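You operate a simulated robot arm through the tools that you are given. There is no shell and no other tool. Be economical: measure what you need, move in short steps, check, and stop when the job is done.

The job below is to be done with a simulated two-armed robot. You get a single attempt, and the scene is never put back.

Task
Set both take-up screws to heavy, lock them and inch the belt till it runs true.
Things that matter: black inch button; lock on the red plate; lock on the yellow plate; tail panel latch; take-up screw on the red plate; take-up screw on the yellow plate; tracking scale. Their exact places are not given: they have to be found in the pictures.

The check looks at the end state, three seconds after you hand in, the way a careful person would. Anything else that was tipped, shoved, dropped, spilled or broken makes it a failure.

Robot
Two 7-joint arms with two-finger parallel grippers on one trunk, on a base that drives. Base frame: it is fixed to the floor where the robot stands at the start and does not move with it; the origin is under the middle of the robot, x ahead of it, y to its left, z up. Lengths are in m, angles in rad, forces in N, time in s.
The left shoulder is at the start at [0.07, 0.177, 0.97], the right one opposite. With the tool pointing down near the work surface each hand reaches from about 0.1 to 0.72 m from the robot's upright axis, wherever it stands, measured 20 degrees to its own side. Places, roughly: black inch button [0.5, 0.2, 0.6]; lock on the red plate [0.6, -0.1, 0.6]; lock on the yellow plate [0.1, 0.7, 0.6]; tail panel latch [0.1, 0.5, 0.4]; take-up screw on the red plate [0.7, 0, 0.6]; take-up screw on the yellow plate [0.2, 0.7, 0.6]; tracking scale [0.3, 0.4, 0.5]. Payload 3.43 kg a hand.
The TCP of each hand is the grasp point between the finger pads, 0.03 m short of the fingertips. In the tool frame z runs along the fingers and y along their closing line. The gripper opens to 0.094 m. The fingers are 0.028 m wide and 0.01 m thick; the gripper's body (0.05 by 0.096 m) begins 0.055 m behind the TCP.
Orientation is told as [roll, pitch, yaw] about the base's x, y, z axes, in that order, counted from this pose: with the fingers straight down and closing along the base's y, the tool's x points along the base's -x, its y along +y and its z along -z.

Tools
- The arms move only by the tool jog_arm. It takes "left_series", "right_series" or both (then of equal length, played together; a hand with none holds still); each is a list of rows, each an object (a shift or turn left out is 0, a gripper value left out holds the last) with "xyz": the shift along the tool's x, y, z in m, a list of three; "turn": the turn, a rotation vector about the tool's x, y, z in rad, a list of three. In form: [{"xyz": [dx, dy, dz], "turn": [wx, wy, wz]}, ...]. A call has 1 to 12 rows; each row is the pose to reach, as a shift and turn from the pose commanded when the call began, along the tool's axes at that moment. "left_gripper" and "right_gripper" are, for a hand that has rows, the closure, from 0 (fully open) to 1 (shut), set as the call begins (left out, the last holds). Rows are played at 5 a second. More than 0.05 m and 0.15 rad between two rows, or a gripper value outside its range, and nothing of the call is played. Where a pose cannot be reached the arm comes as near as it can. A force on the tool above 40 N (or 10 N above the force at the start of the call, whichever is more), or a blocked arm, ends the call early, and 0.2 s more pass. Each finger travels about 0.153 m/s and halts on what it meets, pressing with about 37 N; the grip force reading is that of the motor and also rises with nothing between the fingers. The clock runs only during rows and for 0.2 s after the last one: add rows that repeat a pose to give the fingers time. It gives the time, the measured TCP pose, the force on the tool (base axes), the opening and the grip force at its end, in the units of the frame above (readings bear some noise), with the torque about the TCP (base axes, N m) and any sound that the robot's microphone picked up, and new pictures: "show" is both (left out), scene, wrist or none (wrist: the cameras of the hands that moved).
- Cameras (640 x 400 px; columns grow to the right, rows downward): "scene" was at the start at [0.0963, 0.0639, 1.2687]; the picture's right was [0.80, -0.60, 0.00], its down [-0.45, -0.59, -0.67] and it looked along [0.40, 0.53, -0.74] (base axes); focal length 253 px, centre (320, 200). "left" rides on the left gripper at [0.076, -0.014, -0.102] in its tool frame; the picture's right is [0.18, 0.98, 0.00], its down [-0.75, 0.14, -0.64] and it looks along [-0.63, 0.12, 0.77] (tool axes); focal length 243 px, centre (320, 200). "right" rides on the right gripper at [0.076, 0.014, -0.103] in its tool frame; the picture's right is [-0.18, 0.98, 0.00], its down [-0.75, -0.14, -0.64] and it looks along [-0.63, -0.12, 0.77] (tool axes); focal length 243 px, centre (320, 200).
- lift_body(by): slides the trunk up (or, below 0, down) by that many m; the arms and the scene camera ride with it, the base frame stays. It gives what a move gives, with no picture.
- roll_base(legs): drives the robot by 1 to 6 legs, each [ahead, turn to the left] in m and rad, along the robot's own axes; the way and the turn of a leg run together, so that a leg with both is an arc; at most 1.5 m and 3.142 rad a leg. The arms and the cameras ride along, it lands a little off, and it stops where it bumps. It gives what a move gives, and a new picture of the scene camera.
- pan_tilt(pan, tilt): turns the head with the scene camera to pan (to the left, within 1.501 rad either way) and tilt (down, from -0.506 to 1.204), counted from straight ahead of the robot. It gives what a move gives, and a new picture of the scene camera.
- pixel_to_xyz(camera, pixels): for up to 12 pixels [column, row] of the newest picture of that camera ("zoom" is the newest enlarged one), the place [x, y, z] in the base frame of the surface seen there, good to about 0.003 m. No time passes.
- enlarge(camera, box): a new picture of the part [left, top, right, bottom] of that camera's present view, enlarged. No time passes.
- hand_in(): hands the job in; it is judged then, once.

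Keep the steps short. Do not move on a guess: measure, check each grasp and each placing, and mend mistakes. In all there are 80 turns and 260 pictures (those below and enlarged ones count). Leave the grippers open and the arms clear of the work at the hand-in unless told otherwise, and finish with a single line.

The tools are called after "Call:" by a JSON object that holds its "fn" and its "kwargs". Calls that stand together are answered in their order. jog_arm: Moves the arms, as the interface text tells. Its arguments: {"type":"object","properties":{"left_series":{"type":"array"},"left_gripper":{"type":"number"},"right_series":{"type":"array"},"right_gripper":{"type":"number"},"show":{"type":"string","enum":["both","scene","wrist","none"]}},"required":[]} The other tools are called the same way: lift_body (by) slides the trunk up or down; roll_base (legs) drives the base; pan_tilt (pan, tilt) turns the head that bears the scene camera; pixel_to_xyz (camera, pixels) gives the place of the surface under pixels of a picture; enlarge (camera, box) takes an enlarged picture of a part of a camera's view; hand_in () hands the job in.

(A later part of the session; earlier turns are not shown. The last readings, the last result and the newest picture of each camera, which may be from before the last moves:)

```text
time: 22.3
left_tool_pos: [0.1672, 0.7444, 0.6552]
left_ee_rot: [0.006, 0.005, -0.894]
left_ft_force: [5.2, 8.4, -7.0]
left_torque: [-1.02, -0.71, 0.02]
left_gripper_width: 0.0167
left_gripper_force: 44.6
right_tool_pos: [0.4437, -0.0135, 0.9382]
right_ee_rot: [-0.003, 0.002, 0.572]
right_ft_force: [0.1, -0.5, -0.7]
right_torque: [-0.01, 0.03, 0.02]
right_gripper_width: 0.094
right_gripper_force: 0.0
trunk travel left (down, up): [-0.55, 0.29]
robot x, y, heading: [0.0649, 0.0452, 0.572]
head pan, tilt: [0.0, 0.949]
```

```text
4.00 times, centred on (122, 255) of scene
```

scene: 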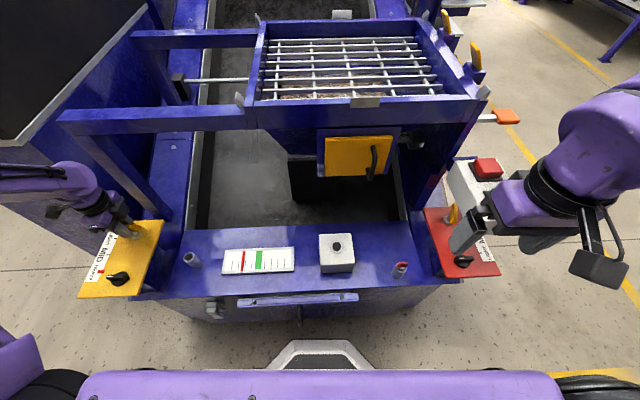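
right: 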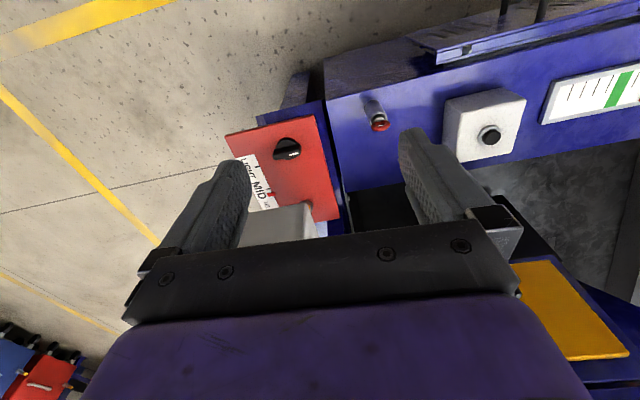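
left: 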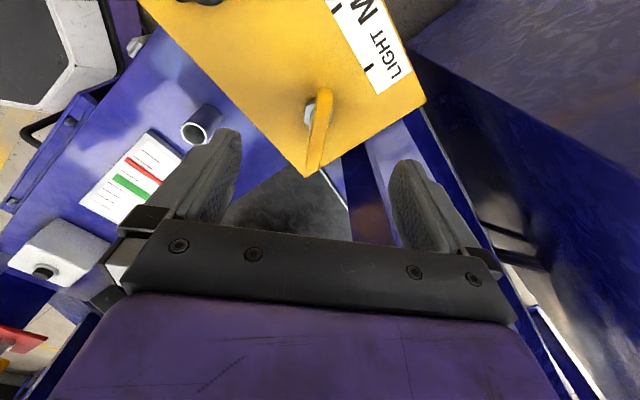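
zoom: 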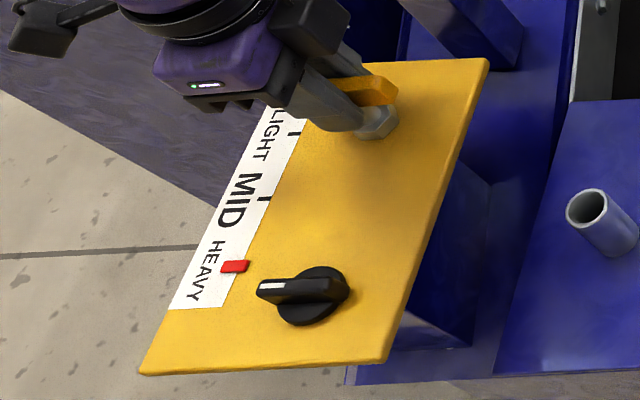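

The indicator is now near the HEAVY tick. I'll zoom in closely to judge the alignment.

Call:
{"fn": "enlarge", "kwargs": {"camera": "scene", "box": [118, 260, 150, 282]}}

Call:
{"fn": "pixel_to_xyz", "kwargs": {"camera": "scene", "pixels": [[131, 271.5], [138.5, 254.5], [130, 272]]}}

```text
16.00 times, centred on (134, 271) of scene
```

zoom: 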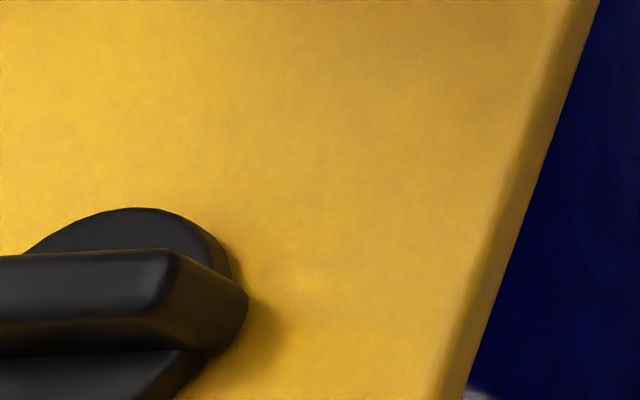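

```text
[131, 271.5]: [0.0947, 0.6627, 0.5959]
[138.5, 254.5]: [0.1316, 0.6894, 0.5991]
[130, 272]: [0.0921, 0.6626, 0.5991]
```

I misread the crop's origin; the indicator is at about scene (100.7, 271.5). I'll zoom there.

Call:
{"fn": "enlarge", "kwargs": {"camera": "scene", "box": [85, 262, 117, 282]}}

Call:
{"fn": "pixel_to_xyz", "kwargs": {"camera": "scene", "pixels": [[101, 271.5], [108.3, 254.5], [115.8, 238]]}}

```text
16.00 times, centred on (101, 272) of scene
```

zoom: 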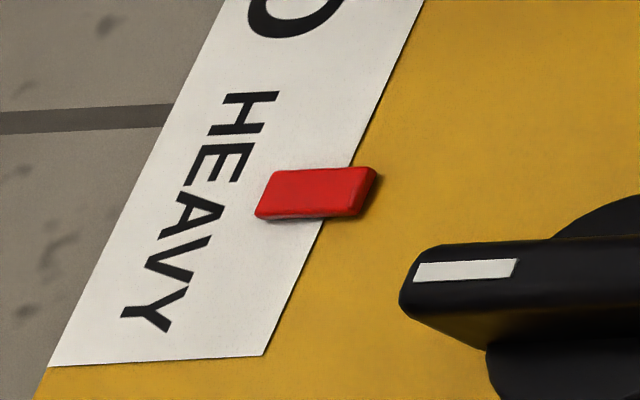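

```text
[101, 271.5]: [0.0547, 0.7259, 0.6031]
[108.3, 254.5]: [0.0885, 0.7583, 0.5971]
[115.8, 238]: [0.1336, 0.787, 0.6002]
```

The indicator covers the HEAVY tick and sits at about twice the LIGHT–MID spacing, so it's good. I'll release, rise and move over the yellow lock knob, whose lever is already along the tool's plane.

Call:
{"fn": "jog_arm", "kwargs": {"left_series": [{"xyz": [0, 0, 0]}, {"xyz": [0, 0, 0]}, {"xyz": [0, 0, 0]}, {"xyz": [0, 0, -0.04]}, {"xyz": [0, 0, -0.08]}, {"xyz": [0.001, -0.045, -0.08]}, {"xyz": [0.002, -0.09, -0.08]}, {"xyz": [0.004, -0.13, -0.08]}, {"xyz": [0.004, -0.13, -0.08]}], "left_gripper": 0, "show": "both"}}

Call:
{"fn": "enlarge", "kwargs": {"camera": "left", "box": [220, 0, 540, 200]}}

```text
time: 24.3
left_tool_pos: [0.0647, 0.6621, 0.7337]
left_ee_rot: [0.004, 0.007, -0.893]
left_ft_force: [-0.1, 0.5, 0.0]
left_torque: [0.02, 0.02, -0.02]
left_gripper_width: 0.094
left_gripper_force: 0.1
right_tool_pos: [0.4434, -0.0148, 0.9375]
right_ee_rot: [0.0, 0.001, 0.57]
right_ft_force: [0.5, 0.7, -0.3]
right_torque: [-0.01, 0.04, -0.02]
right_gripper_width: 0.0938
right_gripper_force: 0.1
trunk travel left (down, up): [-0.55, 0.29]
robot x, y, heading: [0.0708, 0.0414, 0.572]
head pan, tilt: [0.0, 0.949]
```

scene: 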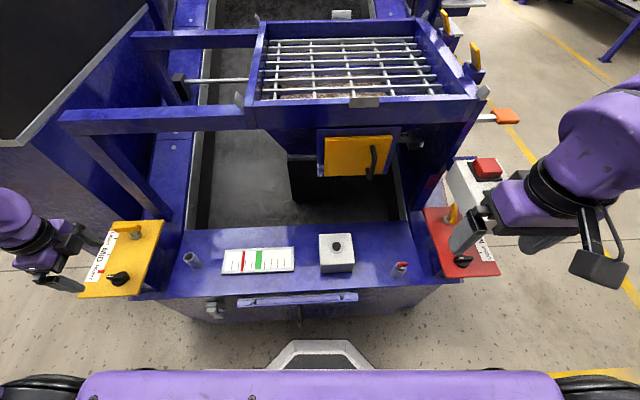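
left: 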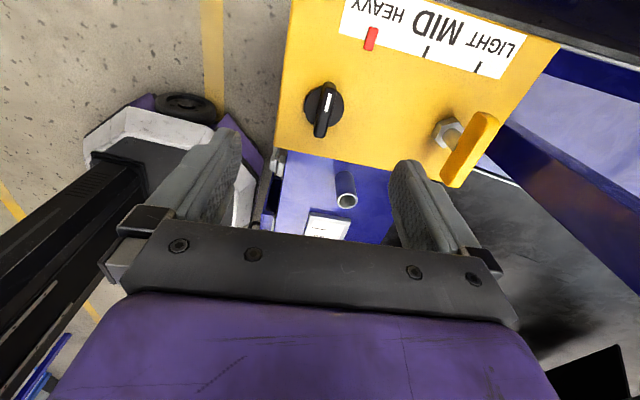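

```text
2.00 times, centred on (380, 100) of left
```

zoom: 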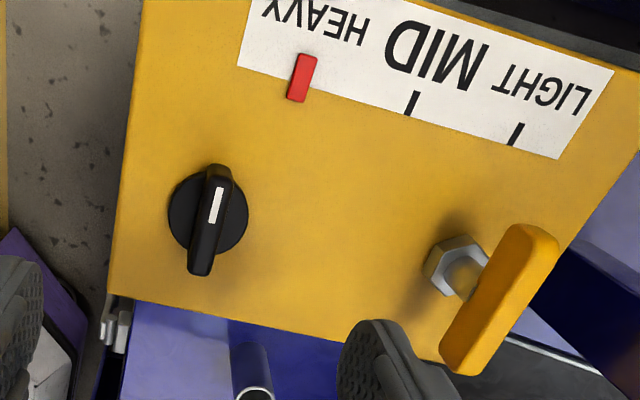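

The indicator sits right at the HEAVY tick. Next I'll measure the lock lever to grip it.

Call:
{"fn": "pixel_to_xyz", "kwargs": {"camera": "left", "pixels": [[329, 84], [325, 105], [320, 132], [328, 95], [315, 100], [300, 130], [370, 38]]}}

```text
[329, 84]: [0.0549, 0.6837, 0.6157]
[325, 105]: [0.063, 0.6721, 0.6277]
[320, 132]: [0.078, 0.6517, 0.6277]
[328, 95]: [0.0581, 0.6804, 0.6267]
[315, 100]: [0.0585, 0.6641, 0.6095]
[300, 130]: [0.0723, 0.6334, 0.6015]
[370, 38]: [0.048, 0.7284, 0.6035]
```

The lever is centred at (0.0665, 0.667) with its top at z 0.6277 and azimuth -0.937. I'll go down to TCP z 0.643 and close.

Call:
{"fn": "jog_arm", "kwargs": {"left_series": [{"xyz": [0.003, 0.004, 0.045], "turn": [0, 0, 0.04]}, {"xyz": [0.003, 0.004, 0.08], "turn": [0, 0, 0.04]}, {"xyz": [0.003, 0.004, 0.0907], "turn": [0, 0, 0.04]}, {"xyz": [0.003, 0.004, 0.0907], "turn": [0, 0, 0.04]}], "show": "none"}}

Call:
{"fn": "jog_arm", "kwargs": {"left_series": [{"xyz": [0, 0, 0]}, {"xyz": [0, 0, 0]}, {"xyz": [0, 0, 0]}, {"xyz": [0, 0, 0]}], "left_gripper": 1, "show": "wrist"}}

```text
time: 25.3
left_tool_pos: [0.0628, 0.6687, 0.6431]
left_ee_rot: [0.006, 0.005, -0.932]
left_ft_force: [0.0, 1.3, 1.0]
left_torque: [0.0, 0.0, 0.0]
left_gripper_width: 0.0936
left_gripper_force: 0.0
right_tool_pos: [0.4426, -0.0155, 0.9384]
right_ee_rot: [0.0, -0.001, 0.57]
right_ft_force: [0.6, -0.1, -0.5]
right_torque: [-0.02, 0.05, -0.02]
right_gripper_width: 0.0941
right_gripper_force: 0.2
trunk travel left (down, up): [-0.55, 0.29]
robot x, y, heading: [0.0668, 0.042, 0.569]
head pan, tilt: [0.0, 0.949]
```

```text
time: 26.3
left_tool_pos: [0.064, 0.6699, 0.6425]
left_ee_rot: [0.008, 0.007, -0.934]
left_ft_force: [9.4, 11.1, 4.7]
left_torque: [-0.66, -0.56, 0.06]
left_gripper_width: 0.012
left_gripper_force: 44.8
right_tool_pos: [0.4438, -0.0145, 0.9383]
right_ee_rot: [-0.001, 0.0, 0.569]
right_ft_force: [0.5, -0.5, -0.1]
right_torque: [0.02, -0.02, 0.03]
right_gripper_width: 0.0942
right_gripper_force: 0.0
trunk travel left (down, up): [-0.55, 0.29]
robot x, y, heading: [0.0664, 0.0465, 0.568]
head pan, tilt: [0.0, 0.949]
```

left: 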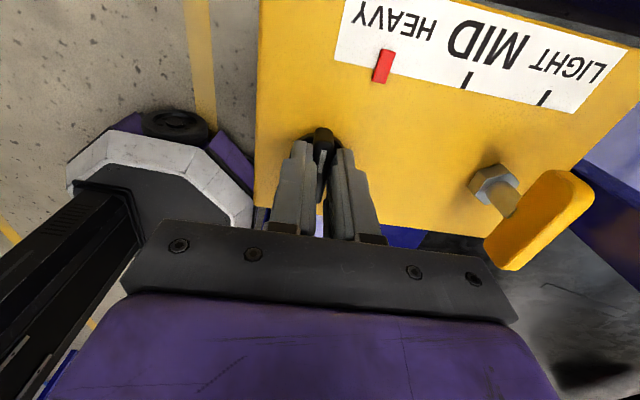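

The lever is gripped at 12 mm. I'll try a small clockwise turn and read the torque to find which way the lock moves.

Call:
{"fn": "jog_arm", "kwargs": {"left_series": [{"turn": [0, 0, 0.07]}, {"turn": [0, 0, 0.14]}, {"turn": [0, 0, 0.2]}, {"turn": [0, 0, 0.2]}], "show": "wrist"}}

```text
time: 27.3
left_tool_pos: [0.0653, 0.6707, 0.6431]
left_ee_rot: [0.006, 0.009, -1.133]
left_ft_force: [12.3, 16.8, 3.1]
left_torque: [0.18, 0.01, 1.56]
left_gripper_width: 0.0146
left_gripper_force: 45.1
right_tool_pos: [0.4413, -0.0141, 0.9382]
right_ee_rot: [0.0, 0.002, 0.57]
right_ft_force: [-0.6, 0.4, -0.3]
right_torque: [0.02, -0.02, 0.05]
right_gripper_width: 0.0939
right_gripper_force: 0.0
trunk travel left (down, up): [-0.55, 0.29]
robot x, y, heading: [0.0683, 0.0457, 0.572]
head pan, tilt: [0.0, 0.949]
```

left: 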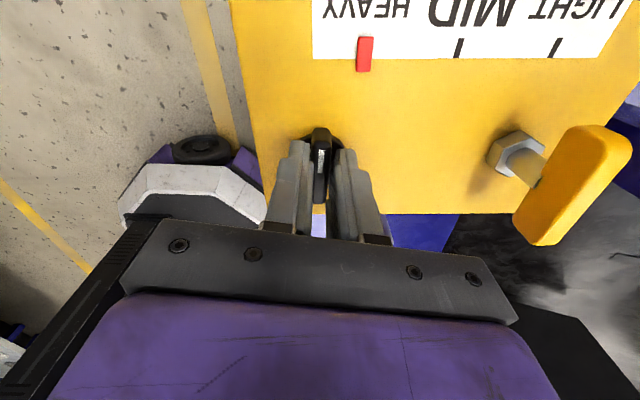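

Torque rose to 1.56 N m and the fingers spread, so clockwise is a stop. I'll turn counterclockwise.

Call:
{"fn": "jog_arm", "kwargs": {"left_series": [{"turn": [0, 0, -0.1]}, {"turn": [0, 0, -0.2]}, {"turn": [0, 0, -0.3]}, {"turn": [0, 0, -0.4]}, {"turn": [0, 0, -0.5]}, {"turn": [0, 0, -0.6]}, {"turn": [0, 0, -0.7]}, {"turn": [0, 0, -0.7]}], "show": "wrist"}}

```text
time: 29.1
left_tool_pos: [0.0633, 0.6675, 0.6445]
left_ee_rot: [0.005, 0.005, -0.431]
left_ft_force: [10.6, -7.6, -0.6]
left_torque: [-0.47, -0.17, 0.02]
left_gripper_width: 0.0119
left_gripper_force: 44.3
right_tool_pos: [0.4448, -0.016, 0.9372]
right_ee_rot: [0.003, 0.0, 0.571]
right_ft_force: [0.6, 1.1, 0.1]
right_torque: [0.0, -0.02, -0.03]
right_gripper_width: 0.094
right_gripper_force: 0.1
trunk travel left (down, up): [-0.55, 0.29]
robot x, y, heading: [0.0621, 0.0412, 0.57]
head pan, tilt: [0.0, 0.949]
```

left: 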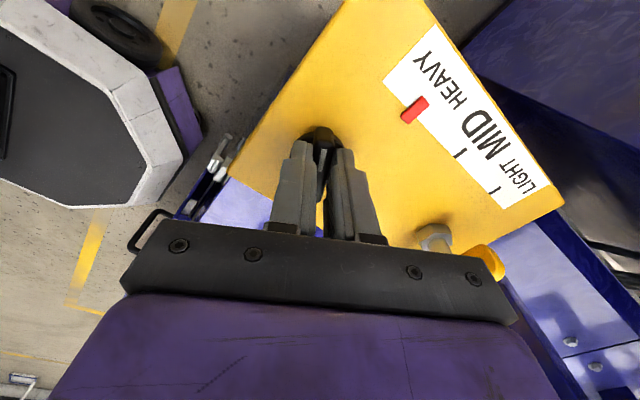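

The lever turns freely counterclockwise. I'll continue to the other stop, about 1.07 rad more.

Call:
{"fn": "jog_arm", "kwargs": {"left_series": [{"turn": [0, 0, -0.1]}, {"turn": [0, 0, -0.2]}, {"turn": [0, 0, -0.3]}, {"turn": [0, 0, -0.4]}, {"turn": [0, 0, -0.5]}, {"turn": [0, 0, -0.6]}, {"turn": [0, 0, -0.7]}, {"turn": [0, 0, -0.8]}, {"turn": [0, 0, -0.9]}, {"turn": [0, 0, -1.0]}, {"turn": [0, 0, -1.09]}, {"turn": [0, 0, -1.09]}], "show": "wrist"}}

```text
time: 30.7
left_tool_pos: [0.0632, 0.6631, 0.6431]
left_ee_rot: [-0.002, 0.002, 0.256]
left_ft_force: [0.9, -4.9, 1.5]
left_torque: [-0.14, -0.19, -0.03]
left_gripper_width: 0.0117
left_gripper_force: 45.1
right_tool_pos: [0.442, -0.0152, 0.9385]
right_ee_rot: [0.001, 0.0, 0.572]
right_ft_force: [0.3, 0.3, 0.5]
right_torque: [0.03, 0.02, -0.02]
right_gripper_width: 0.0938
right_gripper_force: 0.1
trunk travel left (down, up): [-0.55, 0.29]
robot x, y, heading: [0.0671, 0.0412, 0.572]
head pan, tilt: [0.0, 0.949]
stopped in row 8 (left hand): the force on the tool passed its limit at 40 N (the readings are from after the stop); the commanded pose is now the measured one
```

left: 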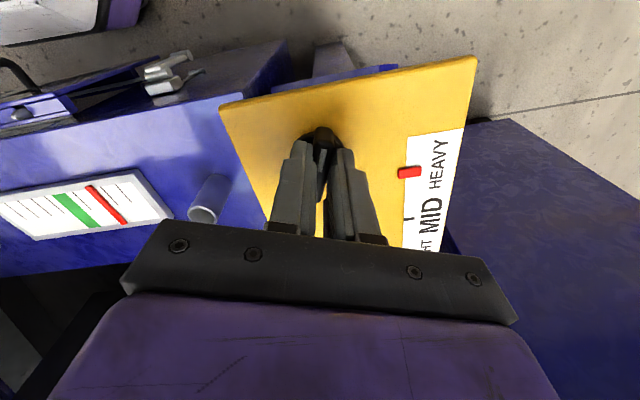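

The stop was on side force at yaw 0.256, with no residual torque, so it isn't a proper end stop. I'll turn another 0.45 rad.

Call:
{"fn": "jog_arm", "kwargs": {"left_series": [{"turn": [0, 0, -0.07]}, {"turn": [0, 0, -0.14]}, {"turn": [0, 0, -0.21]}, {"turn": [0, 0, -0.28]}, {"turn": [0, 0, -0.35]}, {"turn": [0, 0, -0.42]}, {"turn": [0, 0, -0.45]}, {"turn": [0, 0, -0.45]}], "show": "wrist"}}

```text
time: 32.5
left_tool_pos: [0.0646, 0.6622, 0.6443]
left_ee_rot: [-0.002, 0.004, 0.704]
left_ft_force: [19.8, -32.8, -10.1]
left_torque: [-0.52, -0.11, -1.4]
left_gripper_width: 0.0118
left_gripper_force: 44.9
right_tool_pos: [0.4453, -0.0167, 0.9364]
right_ee_rot: [0.004, 0.0, 0.571]
right_ft_force: [0.7, 0.6, -0.6]
right_torque: [0.03, -0.02, -0.02]
right_gripper_width: 0.0941
right_gripper_force: 0.0
trunk travel left (down, up): [-0.55, 0.29]
robot x, y, heading: [0.0694, 0.041, 0.567]
head pan, tilt: [0.0, 0.949]
```

left: 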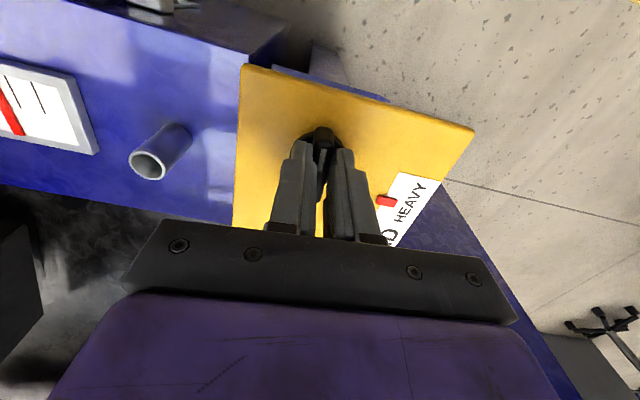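

The torque is now -1.4 N m at about 94° of travel, so this is the end stop and the lock is turned fully. I'll release and lift clear, then check.

Call:
{"fn": "jog_arm", "kwargs": {"left_series": [{"xyz": [0, 0, 0], "turn": [0, 0, 0.05]}, {"xyz": [0, 0, 0], "turn": [0, 0, 0.05]}, {"xyz": [0, 0, 0], "turn": [0, 0, 0.05]}, {"xyz": [0, 0, 0], "turn": [0, 0, 0.05]}, {"xyz": [0, 0, -0.045], "turn": [0, 0, 0.05]}, {"xyz": [0, 0, -0.09], "turn": [0, 0, 0.05]}, {"xyz": [0.03, 0, -0.12], "turn": [0, 0, 0.05]}, {"xyz": [0.05, 0, -0.14], "turn": [0, 0, 0.05]}], "left_gripper": 0}}

Call:
{"fn": "enlarge", "kwargs": {"camera": "scene", "box": [62, 205, 182, 305]}}

Call:
{"fn": "enlarge", "kwargs": {"camera": "scene", "box": [400, 140, 528, 280]}}

```text
time: 34.3
left_tool_pos: [0.0245, 0.634, 0.7823]
left_ee_rot: [0.0, 0.003, 0.658]
left_ft_force: [-0.1, -0.4, 0.1]
left_torque: [0.02, -0.01, 0.0]
left_gripper_width: 0.0942
left_gripper_force: 0.1
right_tool_pos: [0.4433, -0.0156, 0.9395]
right_ee_rot: [0.001, 0.001, 0.571]
right_ft_force: [0.3, 0.3, 0.1]
right_torque: [0.04, 0.0, 0.0]
right_gripper_width: 0.0941
right_gripper_force: 0.1
trunk travel left (down, up): [-0.55, 0.29]
robot x, y, heading: [0.0689, 0.0405, 0.572]
head pan, tilt: [0.0, 0.949]
```

scene: 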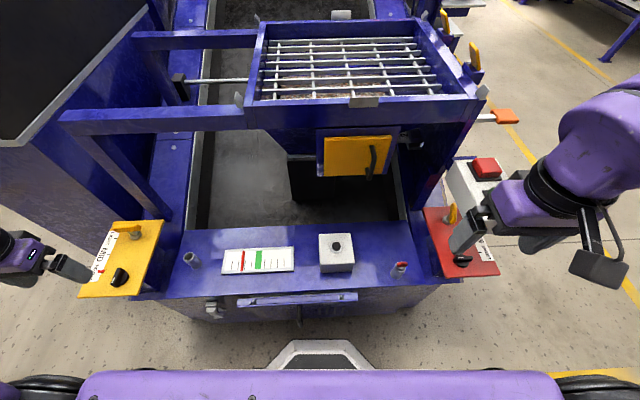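
left: 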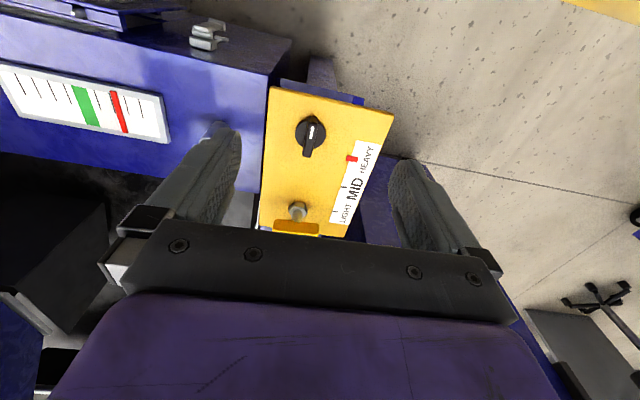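

```text
4.00 times, centred on (122, 255) of scene
```

zoom: 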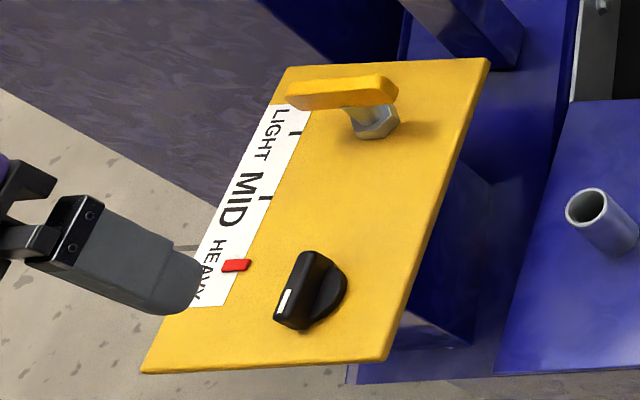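

```text
2.86 times, centred on (464, 210) of scene
```

zoom: 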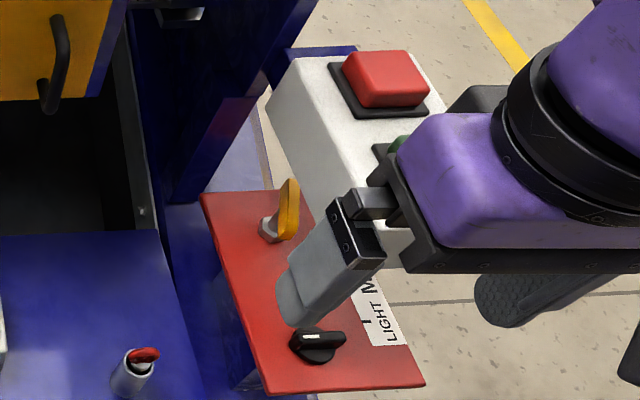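

The yellow plate is finished: HEAVY and locked. The red screw sits under the button box, so I need a tilted approach from the front-left. I'll bring the right hand to a tilted standoff (yaw -0.7 relative to the robot, tilt about 50°) to look under the box.

Call:
{"fn": "jog_arm", "kwargs": {"right_series": [{"xyz": [0, 0, 0], "turn": [0.034, -0.093, 0.073]}, {"xyz": [0, 0, 0], "turn": [0.068, -0.186, 0.145]}, {"xyz": [0, 0, 0], "turn": [0.102, -0.279, 0.218]}, {"xyz": [0, 0, 0.01], "turn": [0.136, -0.372, 0.291]}, {"xyz": [-0.01, 0, 0.03], "turn": [0.169, -0.464, 0.363]}, {"xyz": [-0.02, -0.003, 0.05], "turn": [0.203, -0.557, 0.436]}, {"xyz": [-0.035, -0.005, 0.07], "turn": [0.237, -0.65, 0.509]}, {"xyz": [-0.055, -0.008, 0.09], "turn": [0.271, -0.743, 0.581]}, {"xyz": [-0.07, -0.011, 0.11], "turn": [0.305, -0.836, 0.654]}, {"xyz": [-0.085, -0.011, 0.133], "turn": [0.305, -0.836, 0.654]}, {"xyz": [-0.085, -0.011, 0.133], "turn": [0.305, -0.836, 0.654]}]}}

```text
time: 36.7
left_tool_pos: [0.0262, 0.6359, 0.7819]
left_ee_rot: [-0.001, 0.002, 0.656]
left_ft_force: [0.0, 0.4, 0.9]
left_torque: [0.04, 0.0, 0.0]
left_gripper_width: 0.094
left_gripper_force: 0.1
right_tool_pos: [0.5492, 0.0529, 0.7891]
right_ee_rot: [0.0, -0.873, -0.13]
right_ft_force: [0.0, 0.4, 0.1]
right_torque: [0.02, 0.03, 0.03]
right_gripper_width: 0.0941
right_gripper_force: 0.1
right hand out of reach, approached as far as the arm can: row 2, 3, 4, 5, 6, 7, 8, 9, 10, 11
trunk travel left (down, up): [-0.55, 0.29]
robot x, y, heading: [0.0653, 0.0421, 0.571]
head pan, tilt: [0.0, 0.949]
```

scene: 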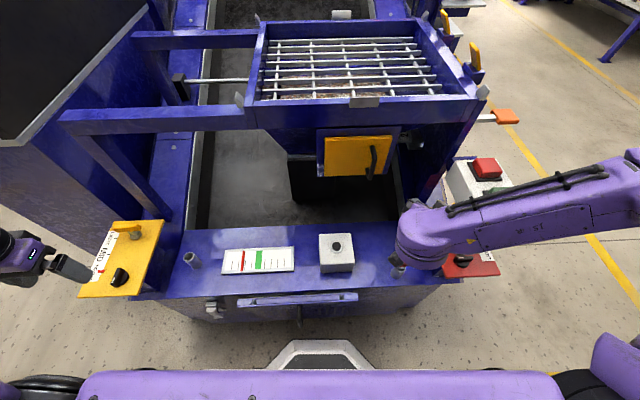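
right: 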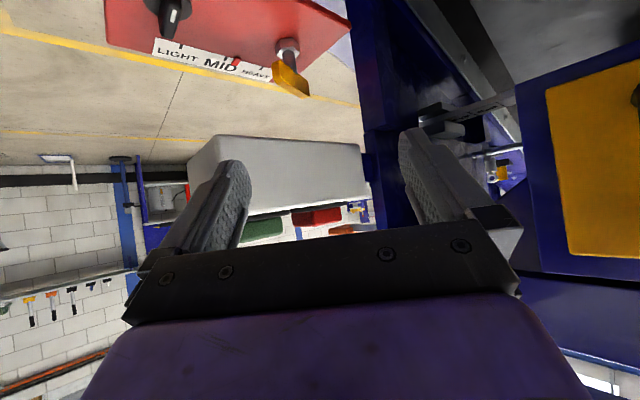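

This is a clear upside-down view of the gap between the plate and the box. I'll measure the box and the wing from here.

Call:
{"fn": "pixel_to_xyz", "kwargs": {"camera": "right", "pixels": [[225, 139], [358, 147], [290, 140], [190, 158], [290, 200], [290, 48], [278, 68], [305, 92], [292, 80], [284, 68], [306, 82], [272, 70]]}}

Call:
{"fn": "enlarge", "kwargs": {"camera": "right", "box": [110, 0, 366, 110]}}

Call:
{"fn": "pixel_to_xyz", "kwargs": {"camera": "right", "pixels": [[232, 60], [180, 47], [212, 55], [270, 68], [370, 60], [385, 150], [348, 22], [168, 30], [158, 8], [172, 20], [182, 10]]}}

```text
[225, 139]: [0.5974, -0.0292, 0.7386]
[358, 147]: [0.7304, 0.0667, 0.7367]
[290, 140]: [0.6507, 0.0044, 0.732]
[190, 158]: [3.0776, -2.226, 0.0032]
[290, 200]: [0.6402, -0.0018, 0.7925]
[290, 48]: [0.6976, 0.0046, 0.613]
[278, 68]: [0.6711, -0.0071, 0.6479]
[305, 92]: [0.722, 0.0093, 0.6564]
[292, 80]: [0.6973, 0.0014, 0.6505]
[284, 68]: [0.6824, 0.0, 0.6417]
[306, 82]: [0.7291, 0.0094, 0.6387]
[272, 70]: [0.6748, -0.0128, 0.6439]
```

```text
2.50 times, centred on (238, 55) of right
```

zoom: 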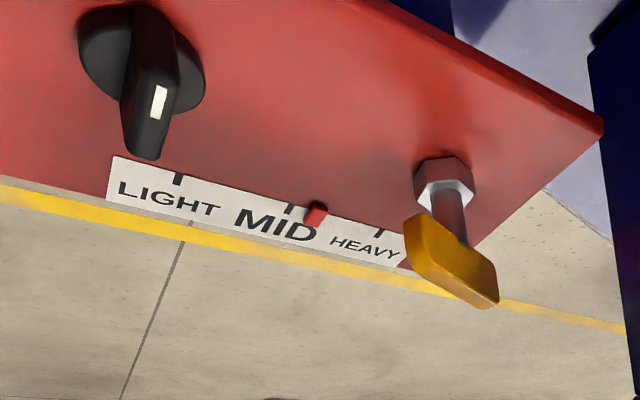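

```text
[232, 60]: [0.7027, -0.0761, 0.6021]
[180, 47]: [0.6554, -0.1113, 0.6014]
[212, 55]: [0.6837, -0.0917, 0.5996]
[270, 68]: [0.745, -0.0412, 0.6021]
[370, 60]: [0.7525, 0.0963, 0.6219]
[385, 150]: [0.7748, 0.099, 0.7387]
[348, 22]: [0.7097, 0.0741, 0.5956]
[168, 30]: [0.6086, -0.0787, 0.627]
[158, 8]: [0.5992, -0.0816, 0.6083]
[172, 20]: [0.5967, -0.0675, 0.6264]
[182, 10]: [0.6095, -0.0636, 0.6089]
```

The box bottom is at z 0.735 and the wing top at 0.658. The wing is centred at (0.701, -0.001) with azimuth about 0.37 in the base frame. I'll approach from the front-left (relative azimuth -0.85, tilt 66°) so the open fingers straddle the wing. First I go down to a standoff 0.11 m short of it.

Call:
{"fn": "jog_arm", "kwargs": {"right_series": [{"xyz": [0.037, 0, 0.031], "turn": [0.043, -0.093, 0.027]}, {"xyz": [0.0735, 0, 0.0617], "turn": [0.086, -0.186, 0.054]}, {"xyz": [0.0735, 0, 0.0617], "turn": [0.1285, -0.279, 0.0805]}, {"xyz": [0.055, -0.01, 0.084], "turn": [0.1285, -0.279, 0.0805]}, {"xyz": [0.036, -0.019, 0.1064], "turn": [0.1285, -0.279, 0.0805]}, {"xyz": [0.036, -0.019, 0.1064], "turn": [0.1285, -0.279, 0.0805]}]}}

Call:
{"fn": "pixel_to_xyz", "kwargs": {"camera": "right", "pixels": [[320, 100]]}}

```text
time: 38.1
left_tool_pos: [0.0256, 0.6354, 0.7828]
left_ee_rot: [0.001, 0.002, 0.657]
left_ft_force: [1.0, -0.8, 0.0]
left_torque: [0.02, -0.04, 0.02]
left_gripper_width: 0.094
left_gripper_force: 0.0
right_tool_pos: [0.6049, 0.0271, 0.696]
right_ee_rot: [-0.001, -1.151, -0.28]
right_ft_force: [0.7, 0.8, 0.3]
right_torque: [0.01, -0.03, 0.0]
right_gripper_width: 0.0943
right_gripper_force: 0.1
trunk travel left (down, up): [-0.55, 0.29]
robot x, y, heading: [0.066, 0.0394, 0.57]
head pan, tilt: [0.0, 0.949]
```

scene: 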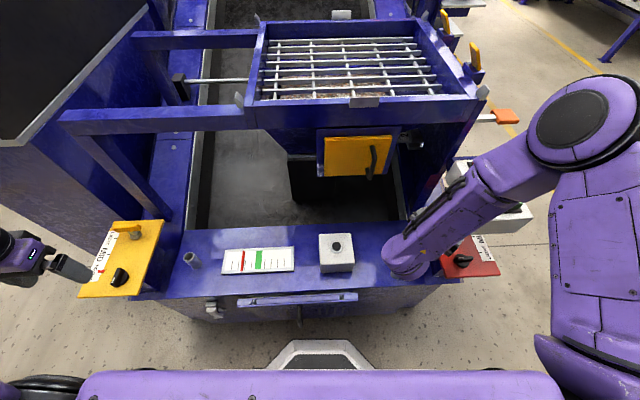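
right: 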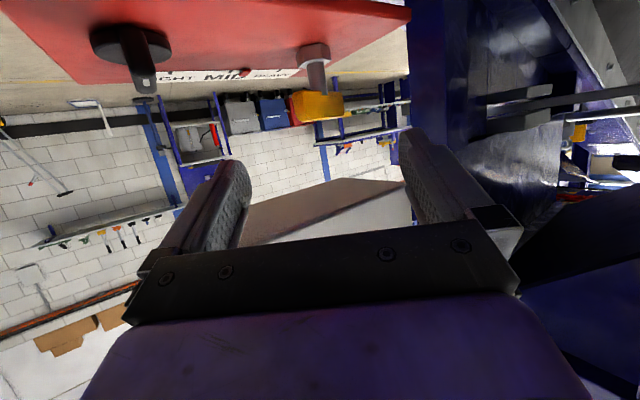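

```text
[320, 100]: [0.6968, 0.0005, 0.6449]
```

The wing is centred at (0.697, 0.0005, 0.645) in the wrist view. Before going in, I'll check how close the forearm is to the button box.

Call:
{"fn": "pixel_to_xyz", "kwargs": {"camera": "scene", "pixels": [[480, 195], [450, 222], [500, 180], [520, 165], [510, 225], [460, 170], [485, 215], [560, 120], [405, 255], [515, 205]]}}

Call:
{"fn": "enlarge", "kwargs": {"camera": "scene", "box": [370, 130, 562, 290]}}

```text
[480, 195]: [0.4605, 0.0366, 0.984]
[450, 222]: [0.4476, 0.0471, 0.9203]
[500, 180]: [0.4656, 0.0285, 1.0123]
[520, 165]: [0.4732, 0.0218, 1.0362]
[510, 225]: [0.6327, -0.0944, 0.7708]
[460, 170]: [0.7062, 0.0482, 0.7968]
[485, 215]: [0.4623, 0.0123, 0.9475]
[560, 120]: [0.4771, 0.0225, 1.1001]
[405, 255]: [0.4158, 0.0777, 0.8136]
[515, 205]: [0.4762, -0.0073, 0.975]
```

```text
2.50 times, centred on (466, 210) of scene
```

zoom: 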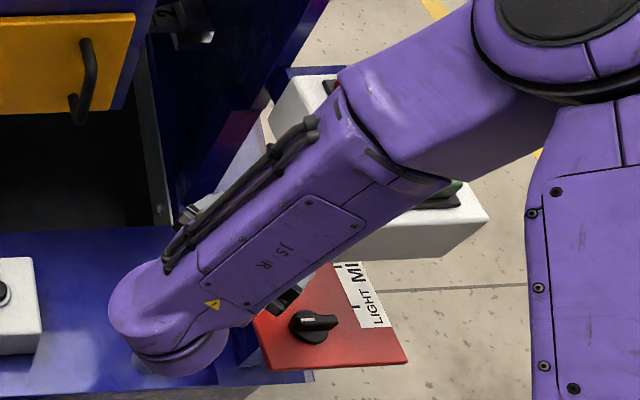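

The forearm stays well ahead of and above the box. I'll advance 0.105 m along the fingers to straddle the wing.

Call:
{"fn": "jog_arm", "kwargs": {"right_series": [{"xyz": [0.002, 0, 0.03]}, {"xyz": [0.004, 0, 0.06]}, {"xyz": [0.004, 0, 0.085]}, {"xyz": [0.004, 0, 0.105]}, {"xyz": [0.004, 0, 0.105]}]}}

```text
time: 39.3
left_tool_pos: [0.0242, 0.6354, 0.7825]
left_ee_rot: [0.001, 0.003, 0.656]
left_ft_force: [-0.8, 0.3, -0.2]
left_torque: [-0.02, -0.03, -0.01]
left_gripper_width: 0.094
left_gripper_force: 0.2
right_tool_pos: [0.6911, 0.0015, 0.6499]
right_ee_rot: [0.001, -1.151, -0.282]
right_ft_force: [0.0, 0.0, 0.1]
right_torque: [0.02, 0.0, -0.04]
right_gripper_width: 0.0937
right_gripper_force: 0.0
trunk travel left (down, up): [-0.55, 0.29]
robot x, y, heading: [0.0695, 0.0384, 0.572]
head pan, tilt: [0.0, 0.949]
```

scene: 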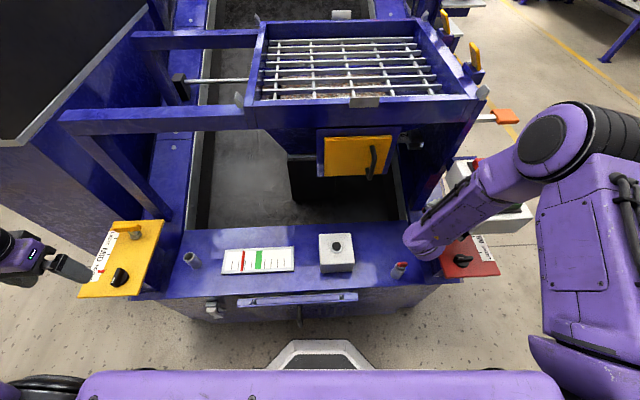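
right: 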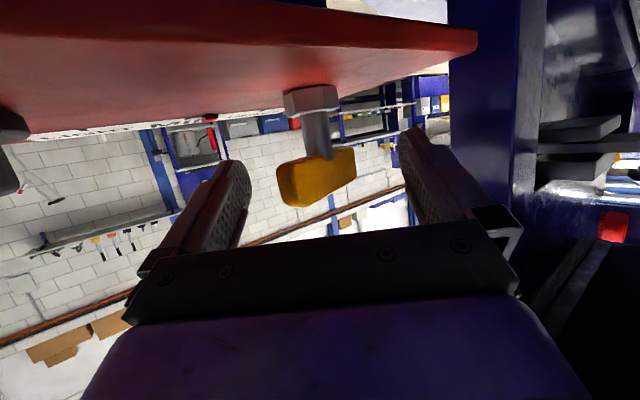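

The wing sits between the fingers with both ends inside. I'll close, which should swing the wing clockwise into line with the fingers.

Call:
{"fn": "jog_arm", "kwargs": {"right_series": [{"xyz": [0, 0, 0.004]}, {"xyz": [0, 0, 0.004]}, {"xyz": [0, 0, 0.004]}, {"xyz": [0, 0, 0.004]}, {"xyz": [0, 0, 0.004]}], "right_gripper": 1, "show": "wrist"}}

Call:
{"fn": "enlarge", "kwargs": {"camera": "right", "box": [100, 60, 420, 220]}}

```text
time: 40.5
left_tool_pos: [0.0249, 0.6365, 0.7817]
left_ee_rot: [-0.001, 0.004, 0.657]
left_ft_force: [-0.1, -0.5, 0.2]
left_torque: [0.0, 0.01, 0.0]
left_gripper_width: 0.0939
left_gripper_force: 0.1
right_tool_pos: [0.6936, 0.0031, 0.6474]
right_ee_rot: [-0.001, -1.153, -0.276]
right_ft_force: [-5.4, 16.0, 1.3]
right_torque: [0.29, 1.2, 0.22]
right_gripper_width: 0.0163
right_gripper_force: 44.5
trunk travel left (down, up): [-0.55, 0.29]
robot x, y, heading: [0.0656, 0.0437, 0.575]
head pan, tilt: [0.0, 0.949]
```

right: 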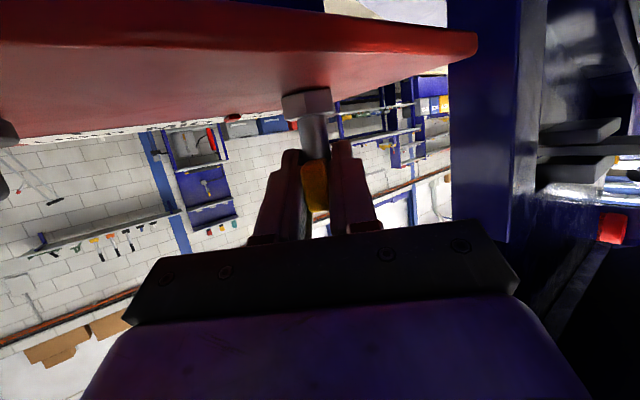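

```text
2.00 times, centred on (260, 140) of right
```

zoom: 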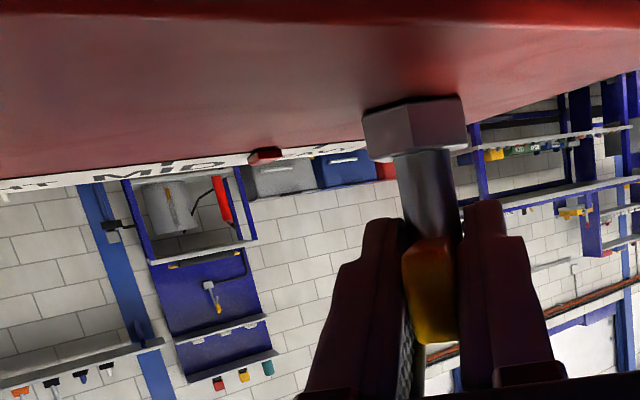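

The wing is aligned and gripped at 16.3 mm, and the indicator moved toward HEAVY, so clockwise is right. About 0.7 rad remains. I'll check the obstacles on the far-left side first.

Call:
{"fn": "pixel_to_xyz", "kwargs": {"camera": "right", "pixels": [[460, 120], [500, 120], [525, 60], [525, 200], [580, 130], [580, 170], [610, 228], [560, 60], [470, 200], [620, 300]]}}

Call:
{"fn": "pixel_to_xyz", "kwargs": {"camera": "scene", "pixels": [[395, 160], [370, 175], [412, 190], [435, 190], [450, 130], [400, 130]]}}

```text
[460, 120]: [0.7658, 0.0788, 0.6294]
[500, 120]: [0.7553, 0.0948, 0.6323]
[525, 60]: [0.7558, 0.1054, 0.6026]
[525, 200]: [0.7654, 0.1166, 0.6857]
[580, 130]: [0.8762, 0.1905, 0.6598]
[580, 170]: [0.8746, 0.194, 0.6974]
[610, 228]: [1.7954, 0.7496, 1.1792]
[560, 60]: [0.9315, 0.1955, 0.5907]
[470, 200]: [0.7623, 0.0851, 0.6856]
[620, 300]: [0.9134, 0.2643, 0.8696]
```

```text
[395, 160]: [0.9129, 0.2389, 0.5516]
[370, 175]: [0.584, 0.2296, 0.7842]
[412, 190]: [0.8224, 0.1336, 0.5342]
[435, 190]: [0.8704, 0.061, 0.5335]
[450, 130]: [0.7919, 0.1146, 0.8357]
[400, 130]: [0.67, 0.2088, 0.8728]
```

The post is clear, but the hopper handle at (0.584, 0.23, 0.784) limits how far I can swing left. I'll turn clockwise 0.45 rad, orbiting the screw axis, then check.

Call:
{"fn": "jog_arm", "kwargs": {"right_series": [{"xyz": [0, 0.0004, 0.0003], "turn": [0.069, 0, 0.03]}, {"xyz": [0, 0.0009, 0.0006], "turn": [0.137, 0, 0.061]}, {"xyz": [0, 0.0013, 0.0009], "turn": [0.206, 0, 0.091]}, {"xyz": [-0.0003, 0.0018, 0.0011], "turn": [0.274, 0, 0.122]}, {"xyz": [-0.0005, 0.0022, 0.0013], "turn": [0.343, 0, 0.152]}, {"xyz": [-0.0007, 0.0027, 0.0015], "turn": [0.411, 0, 0.183]}, {"xyz": [-0.0007, 0.0027, 0.0015], "turn": [0.411, 0, 0.183]}]}}

Call:
{"fn": "enlarge", "kwargs": {"camera": "scene", "box": [390, 150, 550, 290]}}

Call:
{"fn": "enlarge", "kwargs": {"camera": "right", "box": [100, 60, 420, 220]}}

```text
time: 42.1
left_tool_pos: [0.0263, 0.6378, 0.7806]
left_ee_rot: [-0.003, 0.003, 0.659]
left_ft_force: [-0.2, 0.0, 0.8]
left_torque: [-0.02, -0.02, 0.0]
left_gripper_width: 0.094
left_gripper_force: 0.1
right_tool_pos: [0.6971, 0.0076, 0.6473]
right_ee_rot: [0.001, -1.153, -0.728]
right_ft_force: [1.0, 34.1, 0.9]
right_torque: [-0.22, 0.26, 0.42]
right_gripper_width: 0.0165
right_gripper_force: 44.0
trunk travel left (down, up): [-0.55, 0.29]
robot x, y, heading: [0.0657, 0.0416, 0.573]
head pan, tilt: [0.0, 0.949]
```

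scene: 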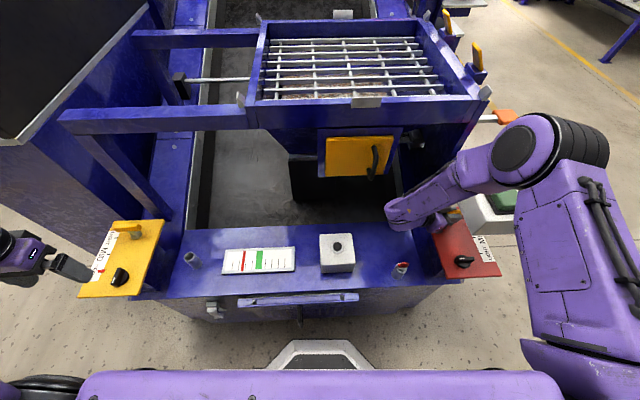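
right: 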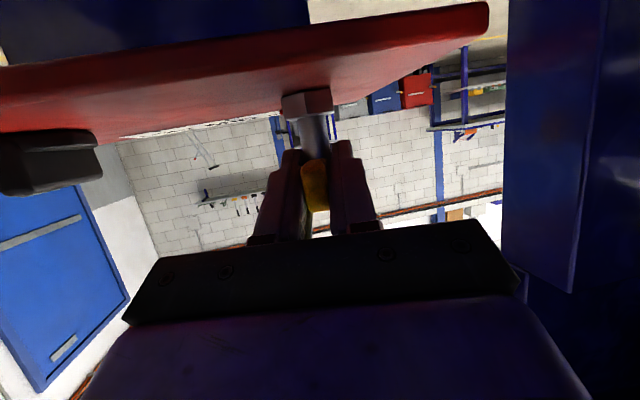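

```text
2.86 times, centred on (470, 220) of scene
```

zoom: 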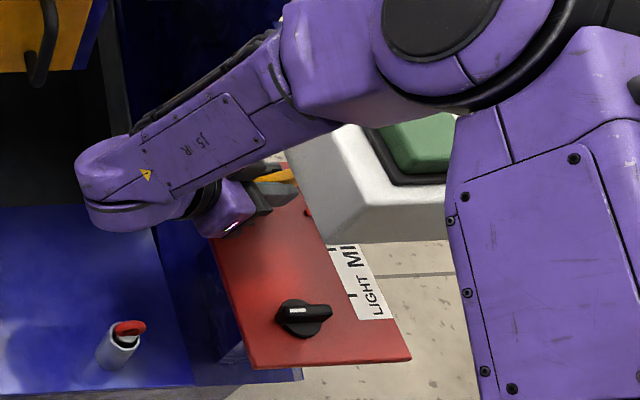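

```text
2.00 times, centred on (260, 140) of right
```

zoom: 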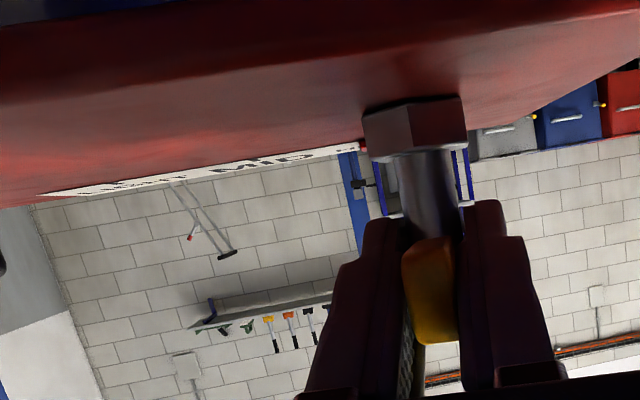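

There's a 34 N side load now. In the scene view the indicator shows at about (466, 224), so I'll measure it against HEAVY.

Call:
{"fn": "pixel_to_xyz", "kwargs": {"camera": "scene", "pixels": [[465.8, 224.5], [466.5, 225], [482, 253], [474, 237]]}}

Call:
{"fn": "enlarge", "kwargs": {"camera": "scene", "box": [444, 205, 508, 265]}}

```text
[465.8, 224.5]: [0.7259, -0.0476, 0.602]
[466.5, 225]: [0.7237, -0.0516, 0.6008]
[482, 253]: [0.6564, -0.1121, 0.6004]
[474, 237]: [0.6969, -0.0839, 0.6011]
```

```text
6.67 times, centred on (476, 235) of scene
```

zoom: 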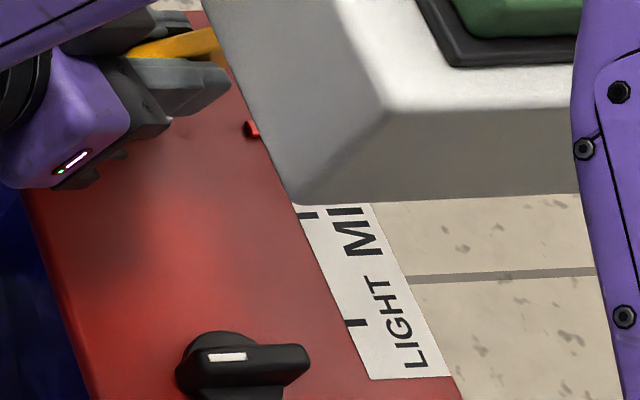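

The indicator is 5–7 mm short of HEAVY, so I need about 0.25 rad more. Swinging the hand further would near the hopper handle. Instead I'll half-open, pull back so only the fingertips overlap the near end of the wing, and nudge that end sideways.

Call:
{"fn": "jog_arm", "kwargs": {"right_series": [{"xyz": [0, 0, 0]}, {"xyz": [0, 0, 0]}, {"xyz": [0, 0, 0]}, {"xyz": [0.004, 0, -0.025]}, {"xyz": [0.008, 0, -0.047]}, {"xyz": [0.008, 0, -0.047]}], "right_gripper": 0.55, "show": "wrist"}}

Call:
{"fn": "pixel_to_xyz", "kwargs": {"camera": "right", "pixels": [[308, 100], [316, 160], [315, 185], [310, 150]]}}

```text
time: 43.5
left_tool_pos: [0.0256, 0.6355, 0.782]
left_ee_rot: [0.001, 0.001, 0.656]
left_ft_force: [0.2, -0.7, 0.6]
left_torque: [0.01, -0.02, -0.02]
left_gripper_width: 0.0941
left_gripper_force: 0.1
right_tool_pos: [0.6634, 0.0324, 0.6612]
right_ee_rot: [0.001, -1.154, -0.731]
right_ft_force: [-0.5, 0.1, 0.1]
right_torque: [-0.01, 0.01, 0.01]
right_gripper_width: 0.0424
right_gripper_force: 0.1
trunk travel left (down, up): [-0.55, 0.29]
robot x, y, heading: [0.0659, 0.0468, 0.57]
head pan, tilt: [0.0, 0.949]
```

right: 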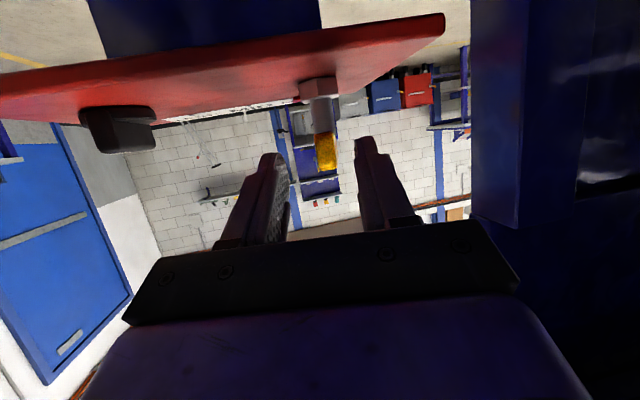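

```text
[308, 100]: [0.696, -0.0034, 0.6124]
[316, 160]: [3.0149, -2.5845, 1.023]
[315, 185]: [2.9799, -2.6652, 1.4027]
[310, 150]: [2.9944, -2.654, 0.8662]
```

The wing's near end shows at (326, 152). I'll measure it.

Call:
{"fn": "pixel_to_xyz", "kwargs": {"camera": "right", "pixels": [[326, 150], [320, 140], [331, 140], [326, 165], [280, 160], [362, 150], [318, 87], [326, 135]]}}

Call:
{"fn": "enlarge", "kwargs": {"camera": "right", "box": [240, 60, 400, 220]}}

```text
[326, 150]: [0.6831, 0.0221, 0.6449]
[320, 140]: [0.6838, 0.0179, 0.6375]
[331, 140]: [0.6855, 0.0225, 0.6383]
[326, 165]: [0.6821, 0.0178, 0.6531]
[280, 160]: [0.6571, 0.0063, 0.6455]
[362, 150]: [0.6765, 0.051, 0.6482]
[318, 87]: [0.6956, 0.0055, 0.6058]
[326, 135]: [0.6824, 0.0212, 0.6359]
```

```text
2.50 times, centred on (320, 140) of right
```

zoom: 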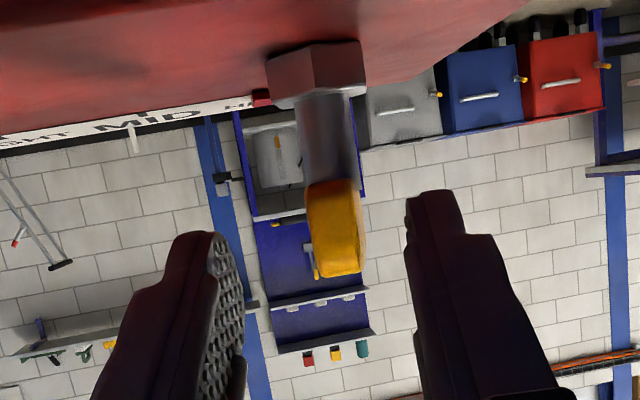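

The fingertips overlap the wing end by about 5 mm, with a 17 mm gap on the pushing side. I'll advance 5 mm and shift 20 mm along tool +y, then check the indicator.

Call:
{"fn": "jog_arm", "kwargs": {"right_series": [{"xyz": [0.001, 0, 0.005]}, {"xyz": [0.001, 0.008, 0.005]}, {"xyz": [0.001, 0.014, 0.005]}, {"xyz": [0.001, 0.017, 0.005]}, {"xyz": [0.001, 0.02, 0.005]}, {"xyz": [0.001, 0.021, 0.005]}, {"xyz": [0.001, 0.021, 0.005]}], "show": "both"}}

Call:
{"fn": "enlarge", "kwargs": {"camera": "right", "box": [200, 60, 360, 220]}}

Call:
{"fn": "enlarge", "kwargs": {"camera": "scene", "box": [444, 205, 508, 265]}}

```text
time: 45.1
left_tool_pos: [0.0256, 0.6338, 0.7814]
left_ee_rot: [0.0, 0.002, 0.655]
left_ft_force: [0.2, 1.1, 0.7]
left_torque: [0.01, 0.0, 0.0]
left_gripper_width: 0.0942
left_gripper_force: 0.0
right_tool_pos: [0.6809, 0.0456, 0.6573]
right_ee_rot: [0.001, -1.151, -0.732]
right_ft_force: [-4.1, -2.7, 0.7]
right_torque: [0.03, 0.06, -0.08]
right_gripper_width: 0.0446
right_gripper_force: 2.5
trunk travel left (down, up): [-0.55, 0.29]
robot x, y, heading: [0.0634, 0.0419, 0.571]
head pan, tilt: [0.0, 0.949]
```

scene: 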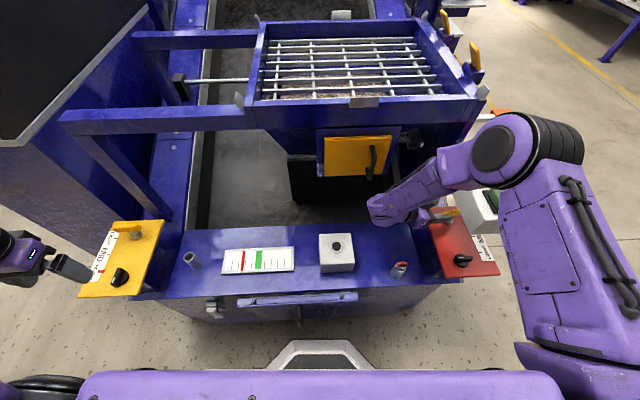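
right: 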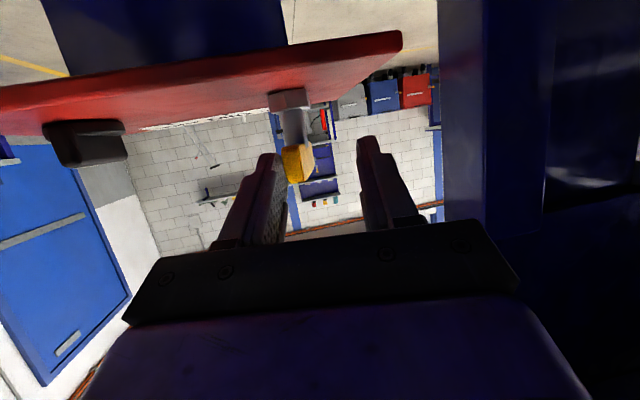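

```text
2.50 times, centred on (280, 140) of right
```

zoom: 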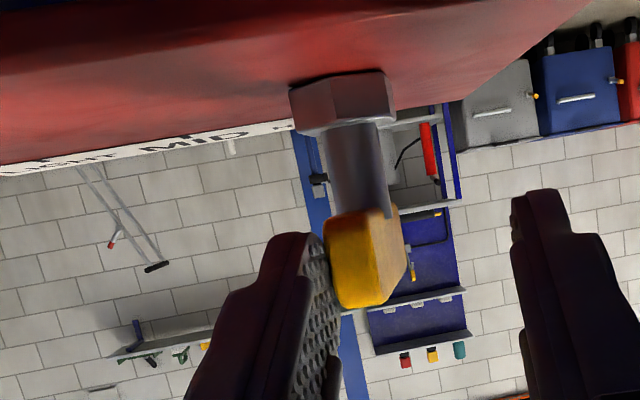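

```text
6.67 times, centred on (476, 235) of scene
```

zoom: 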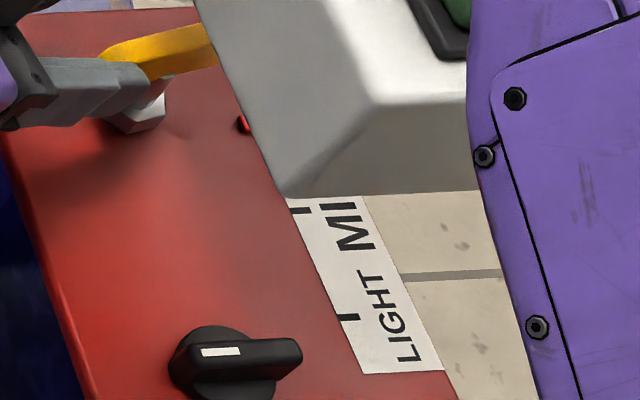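

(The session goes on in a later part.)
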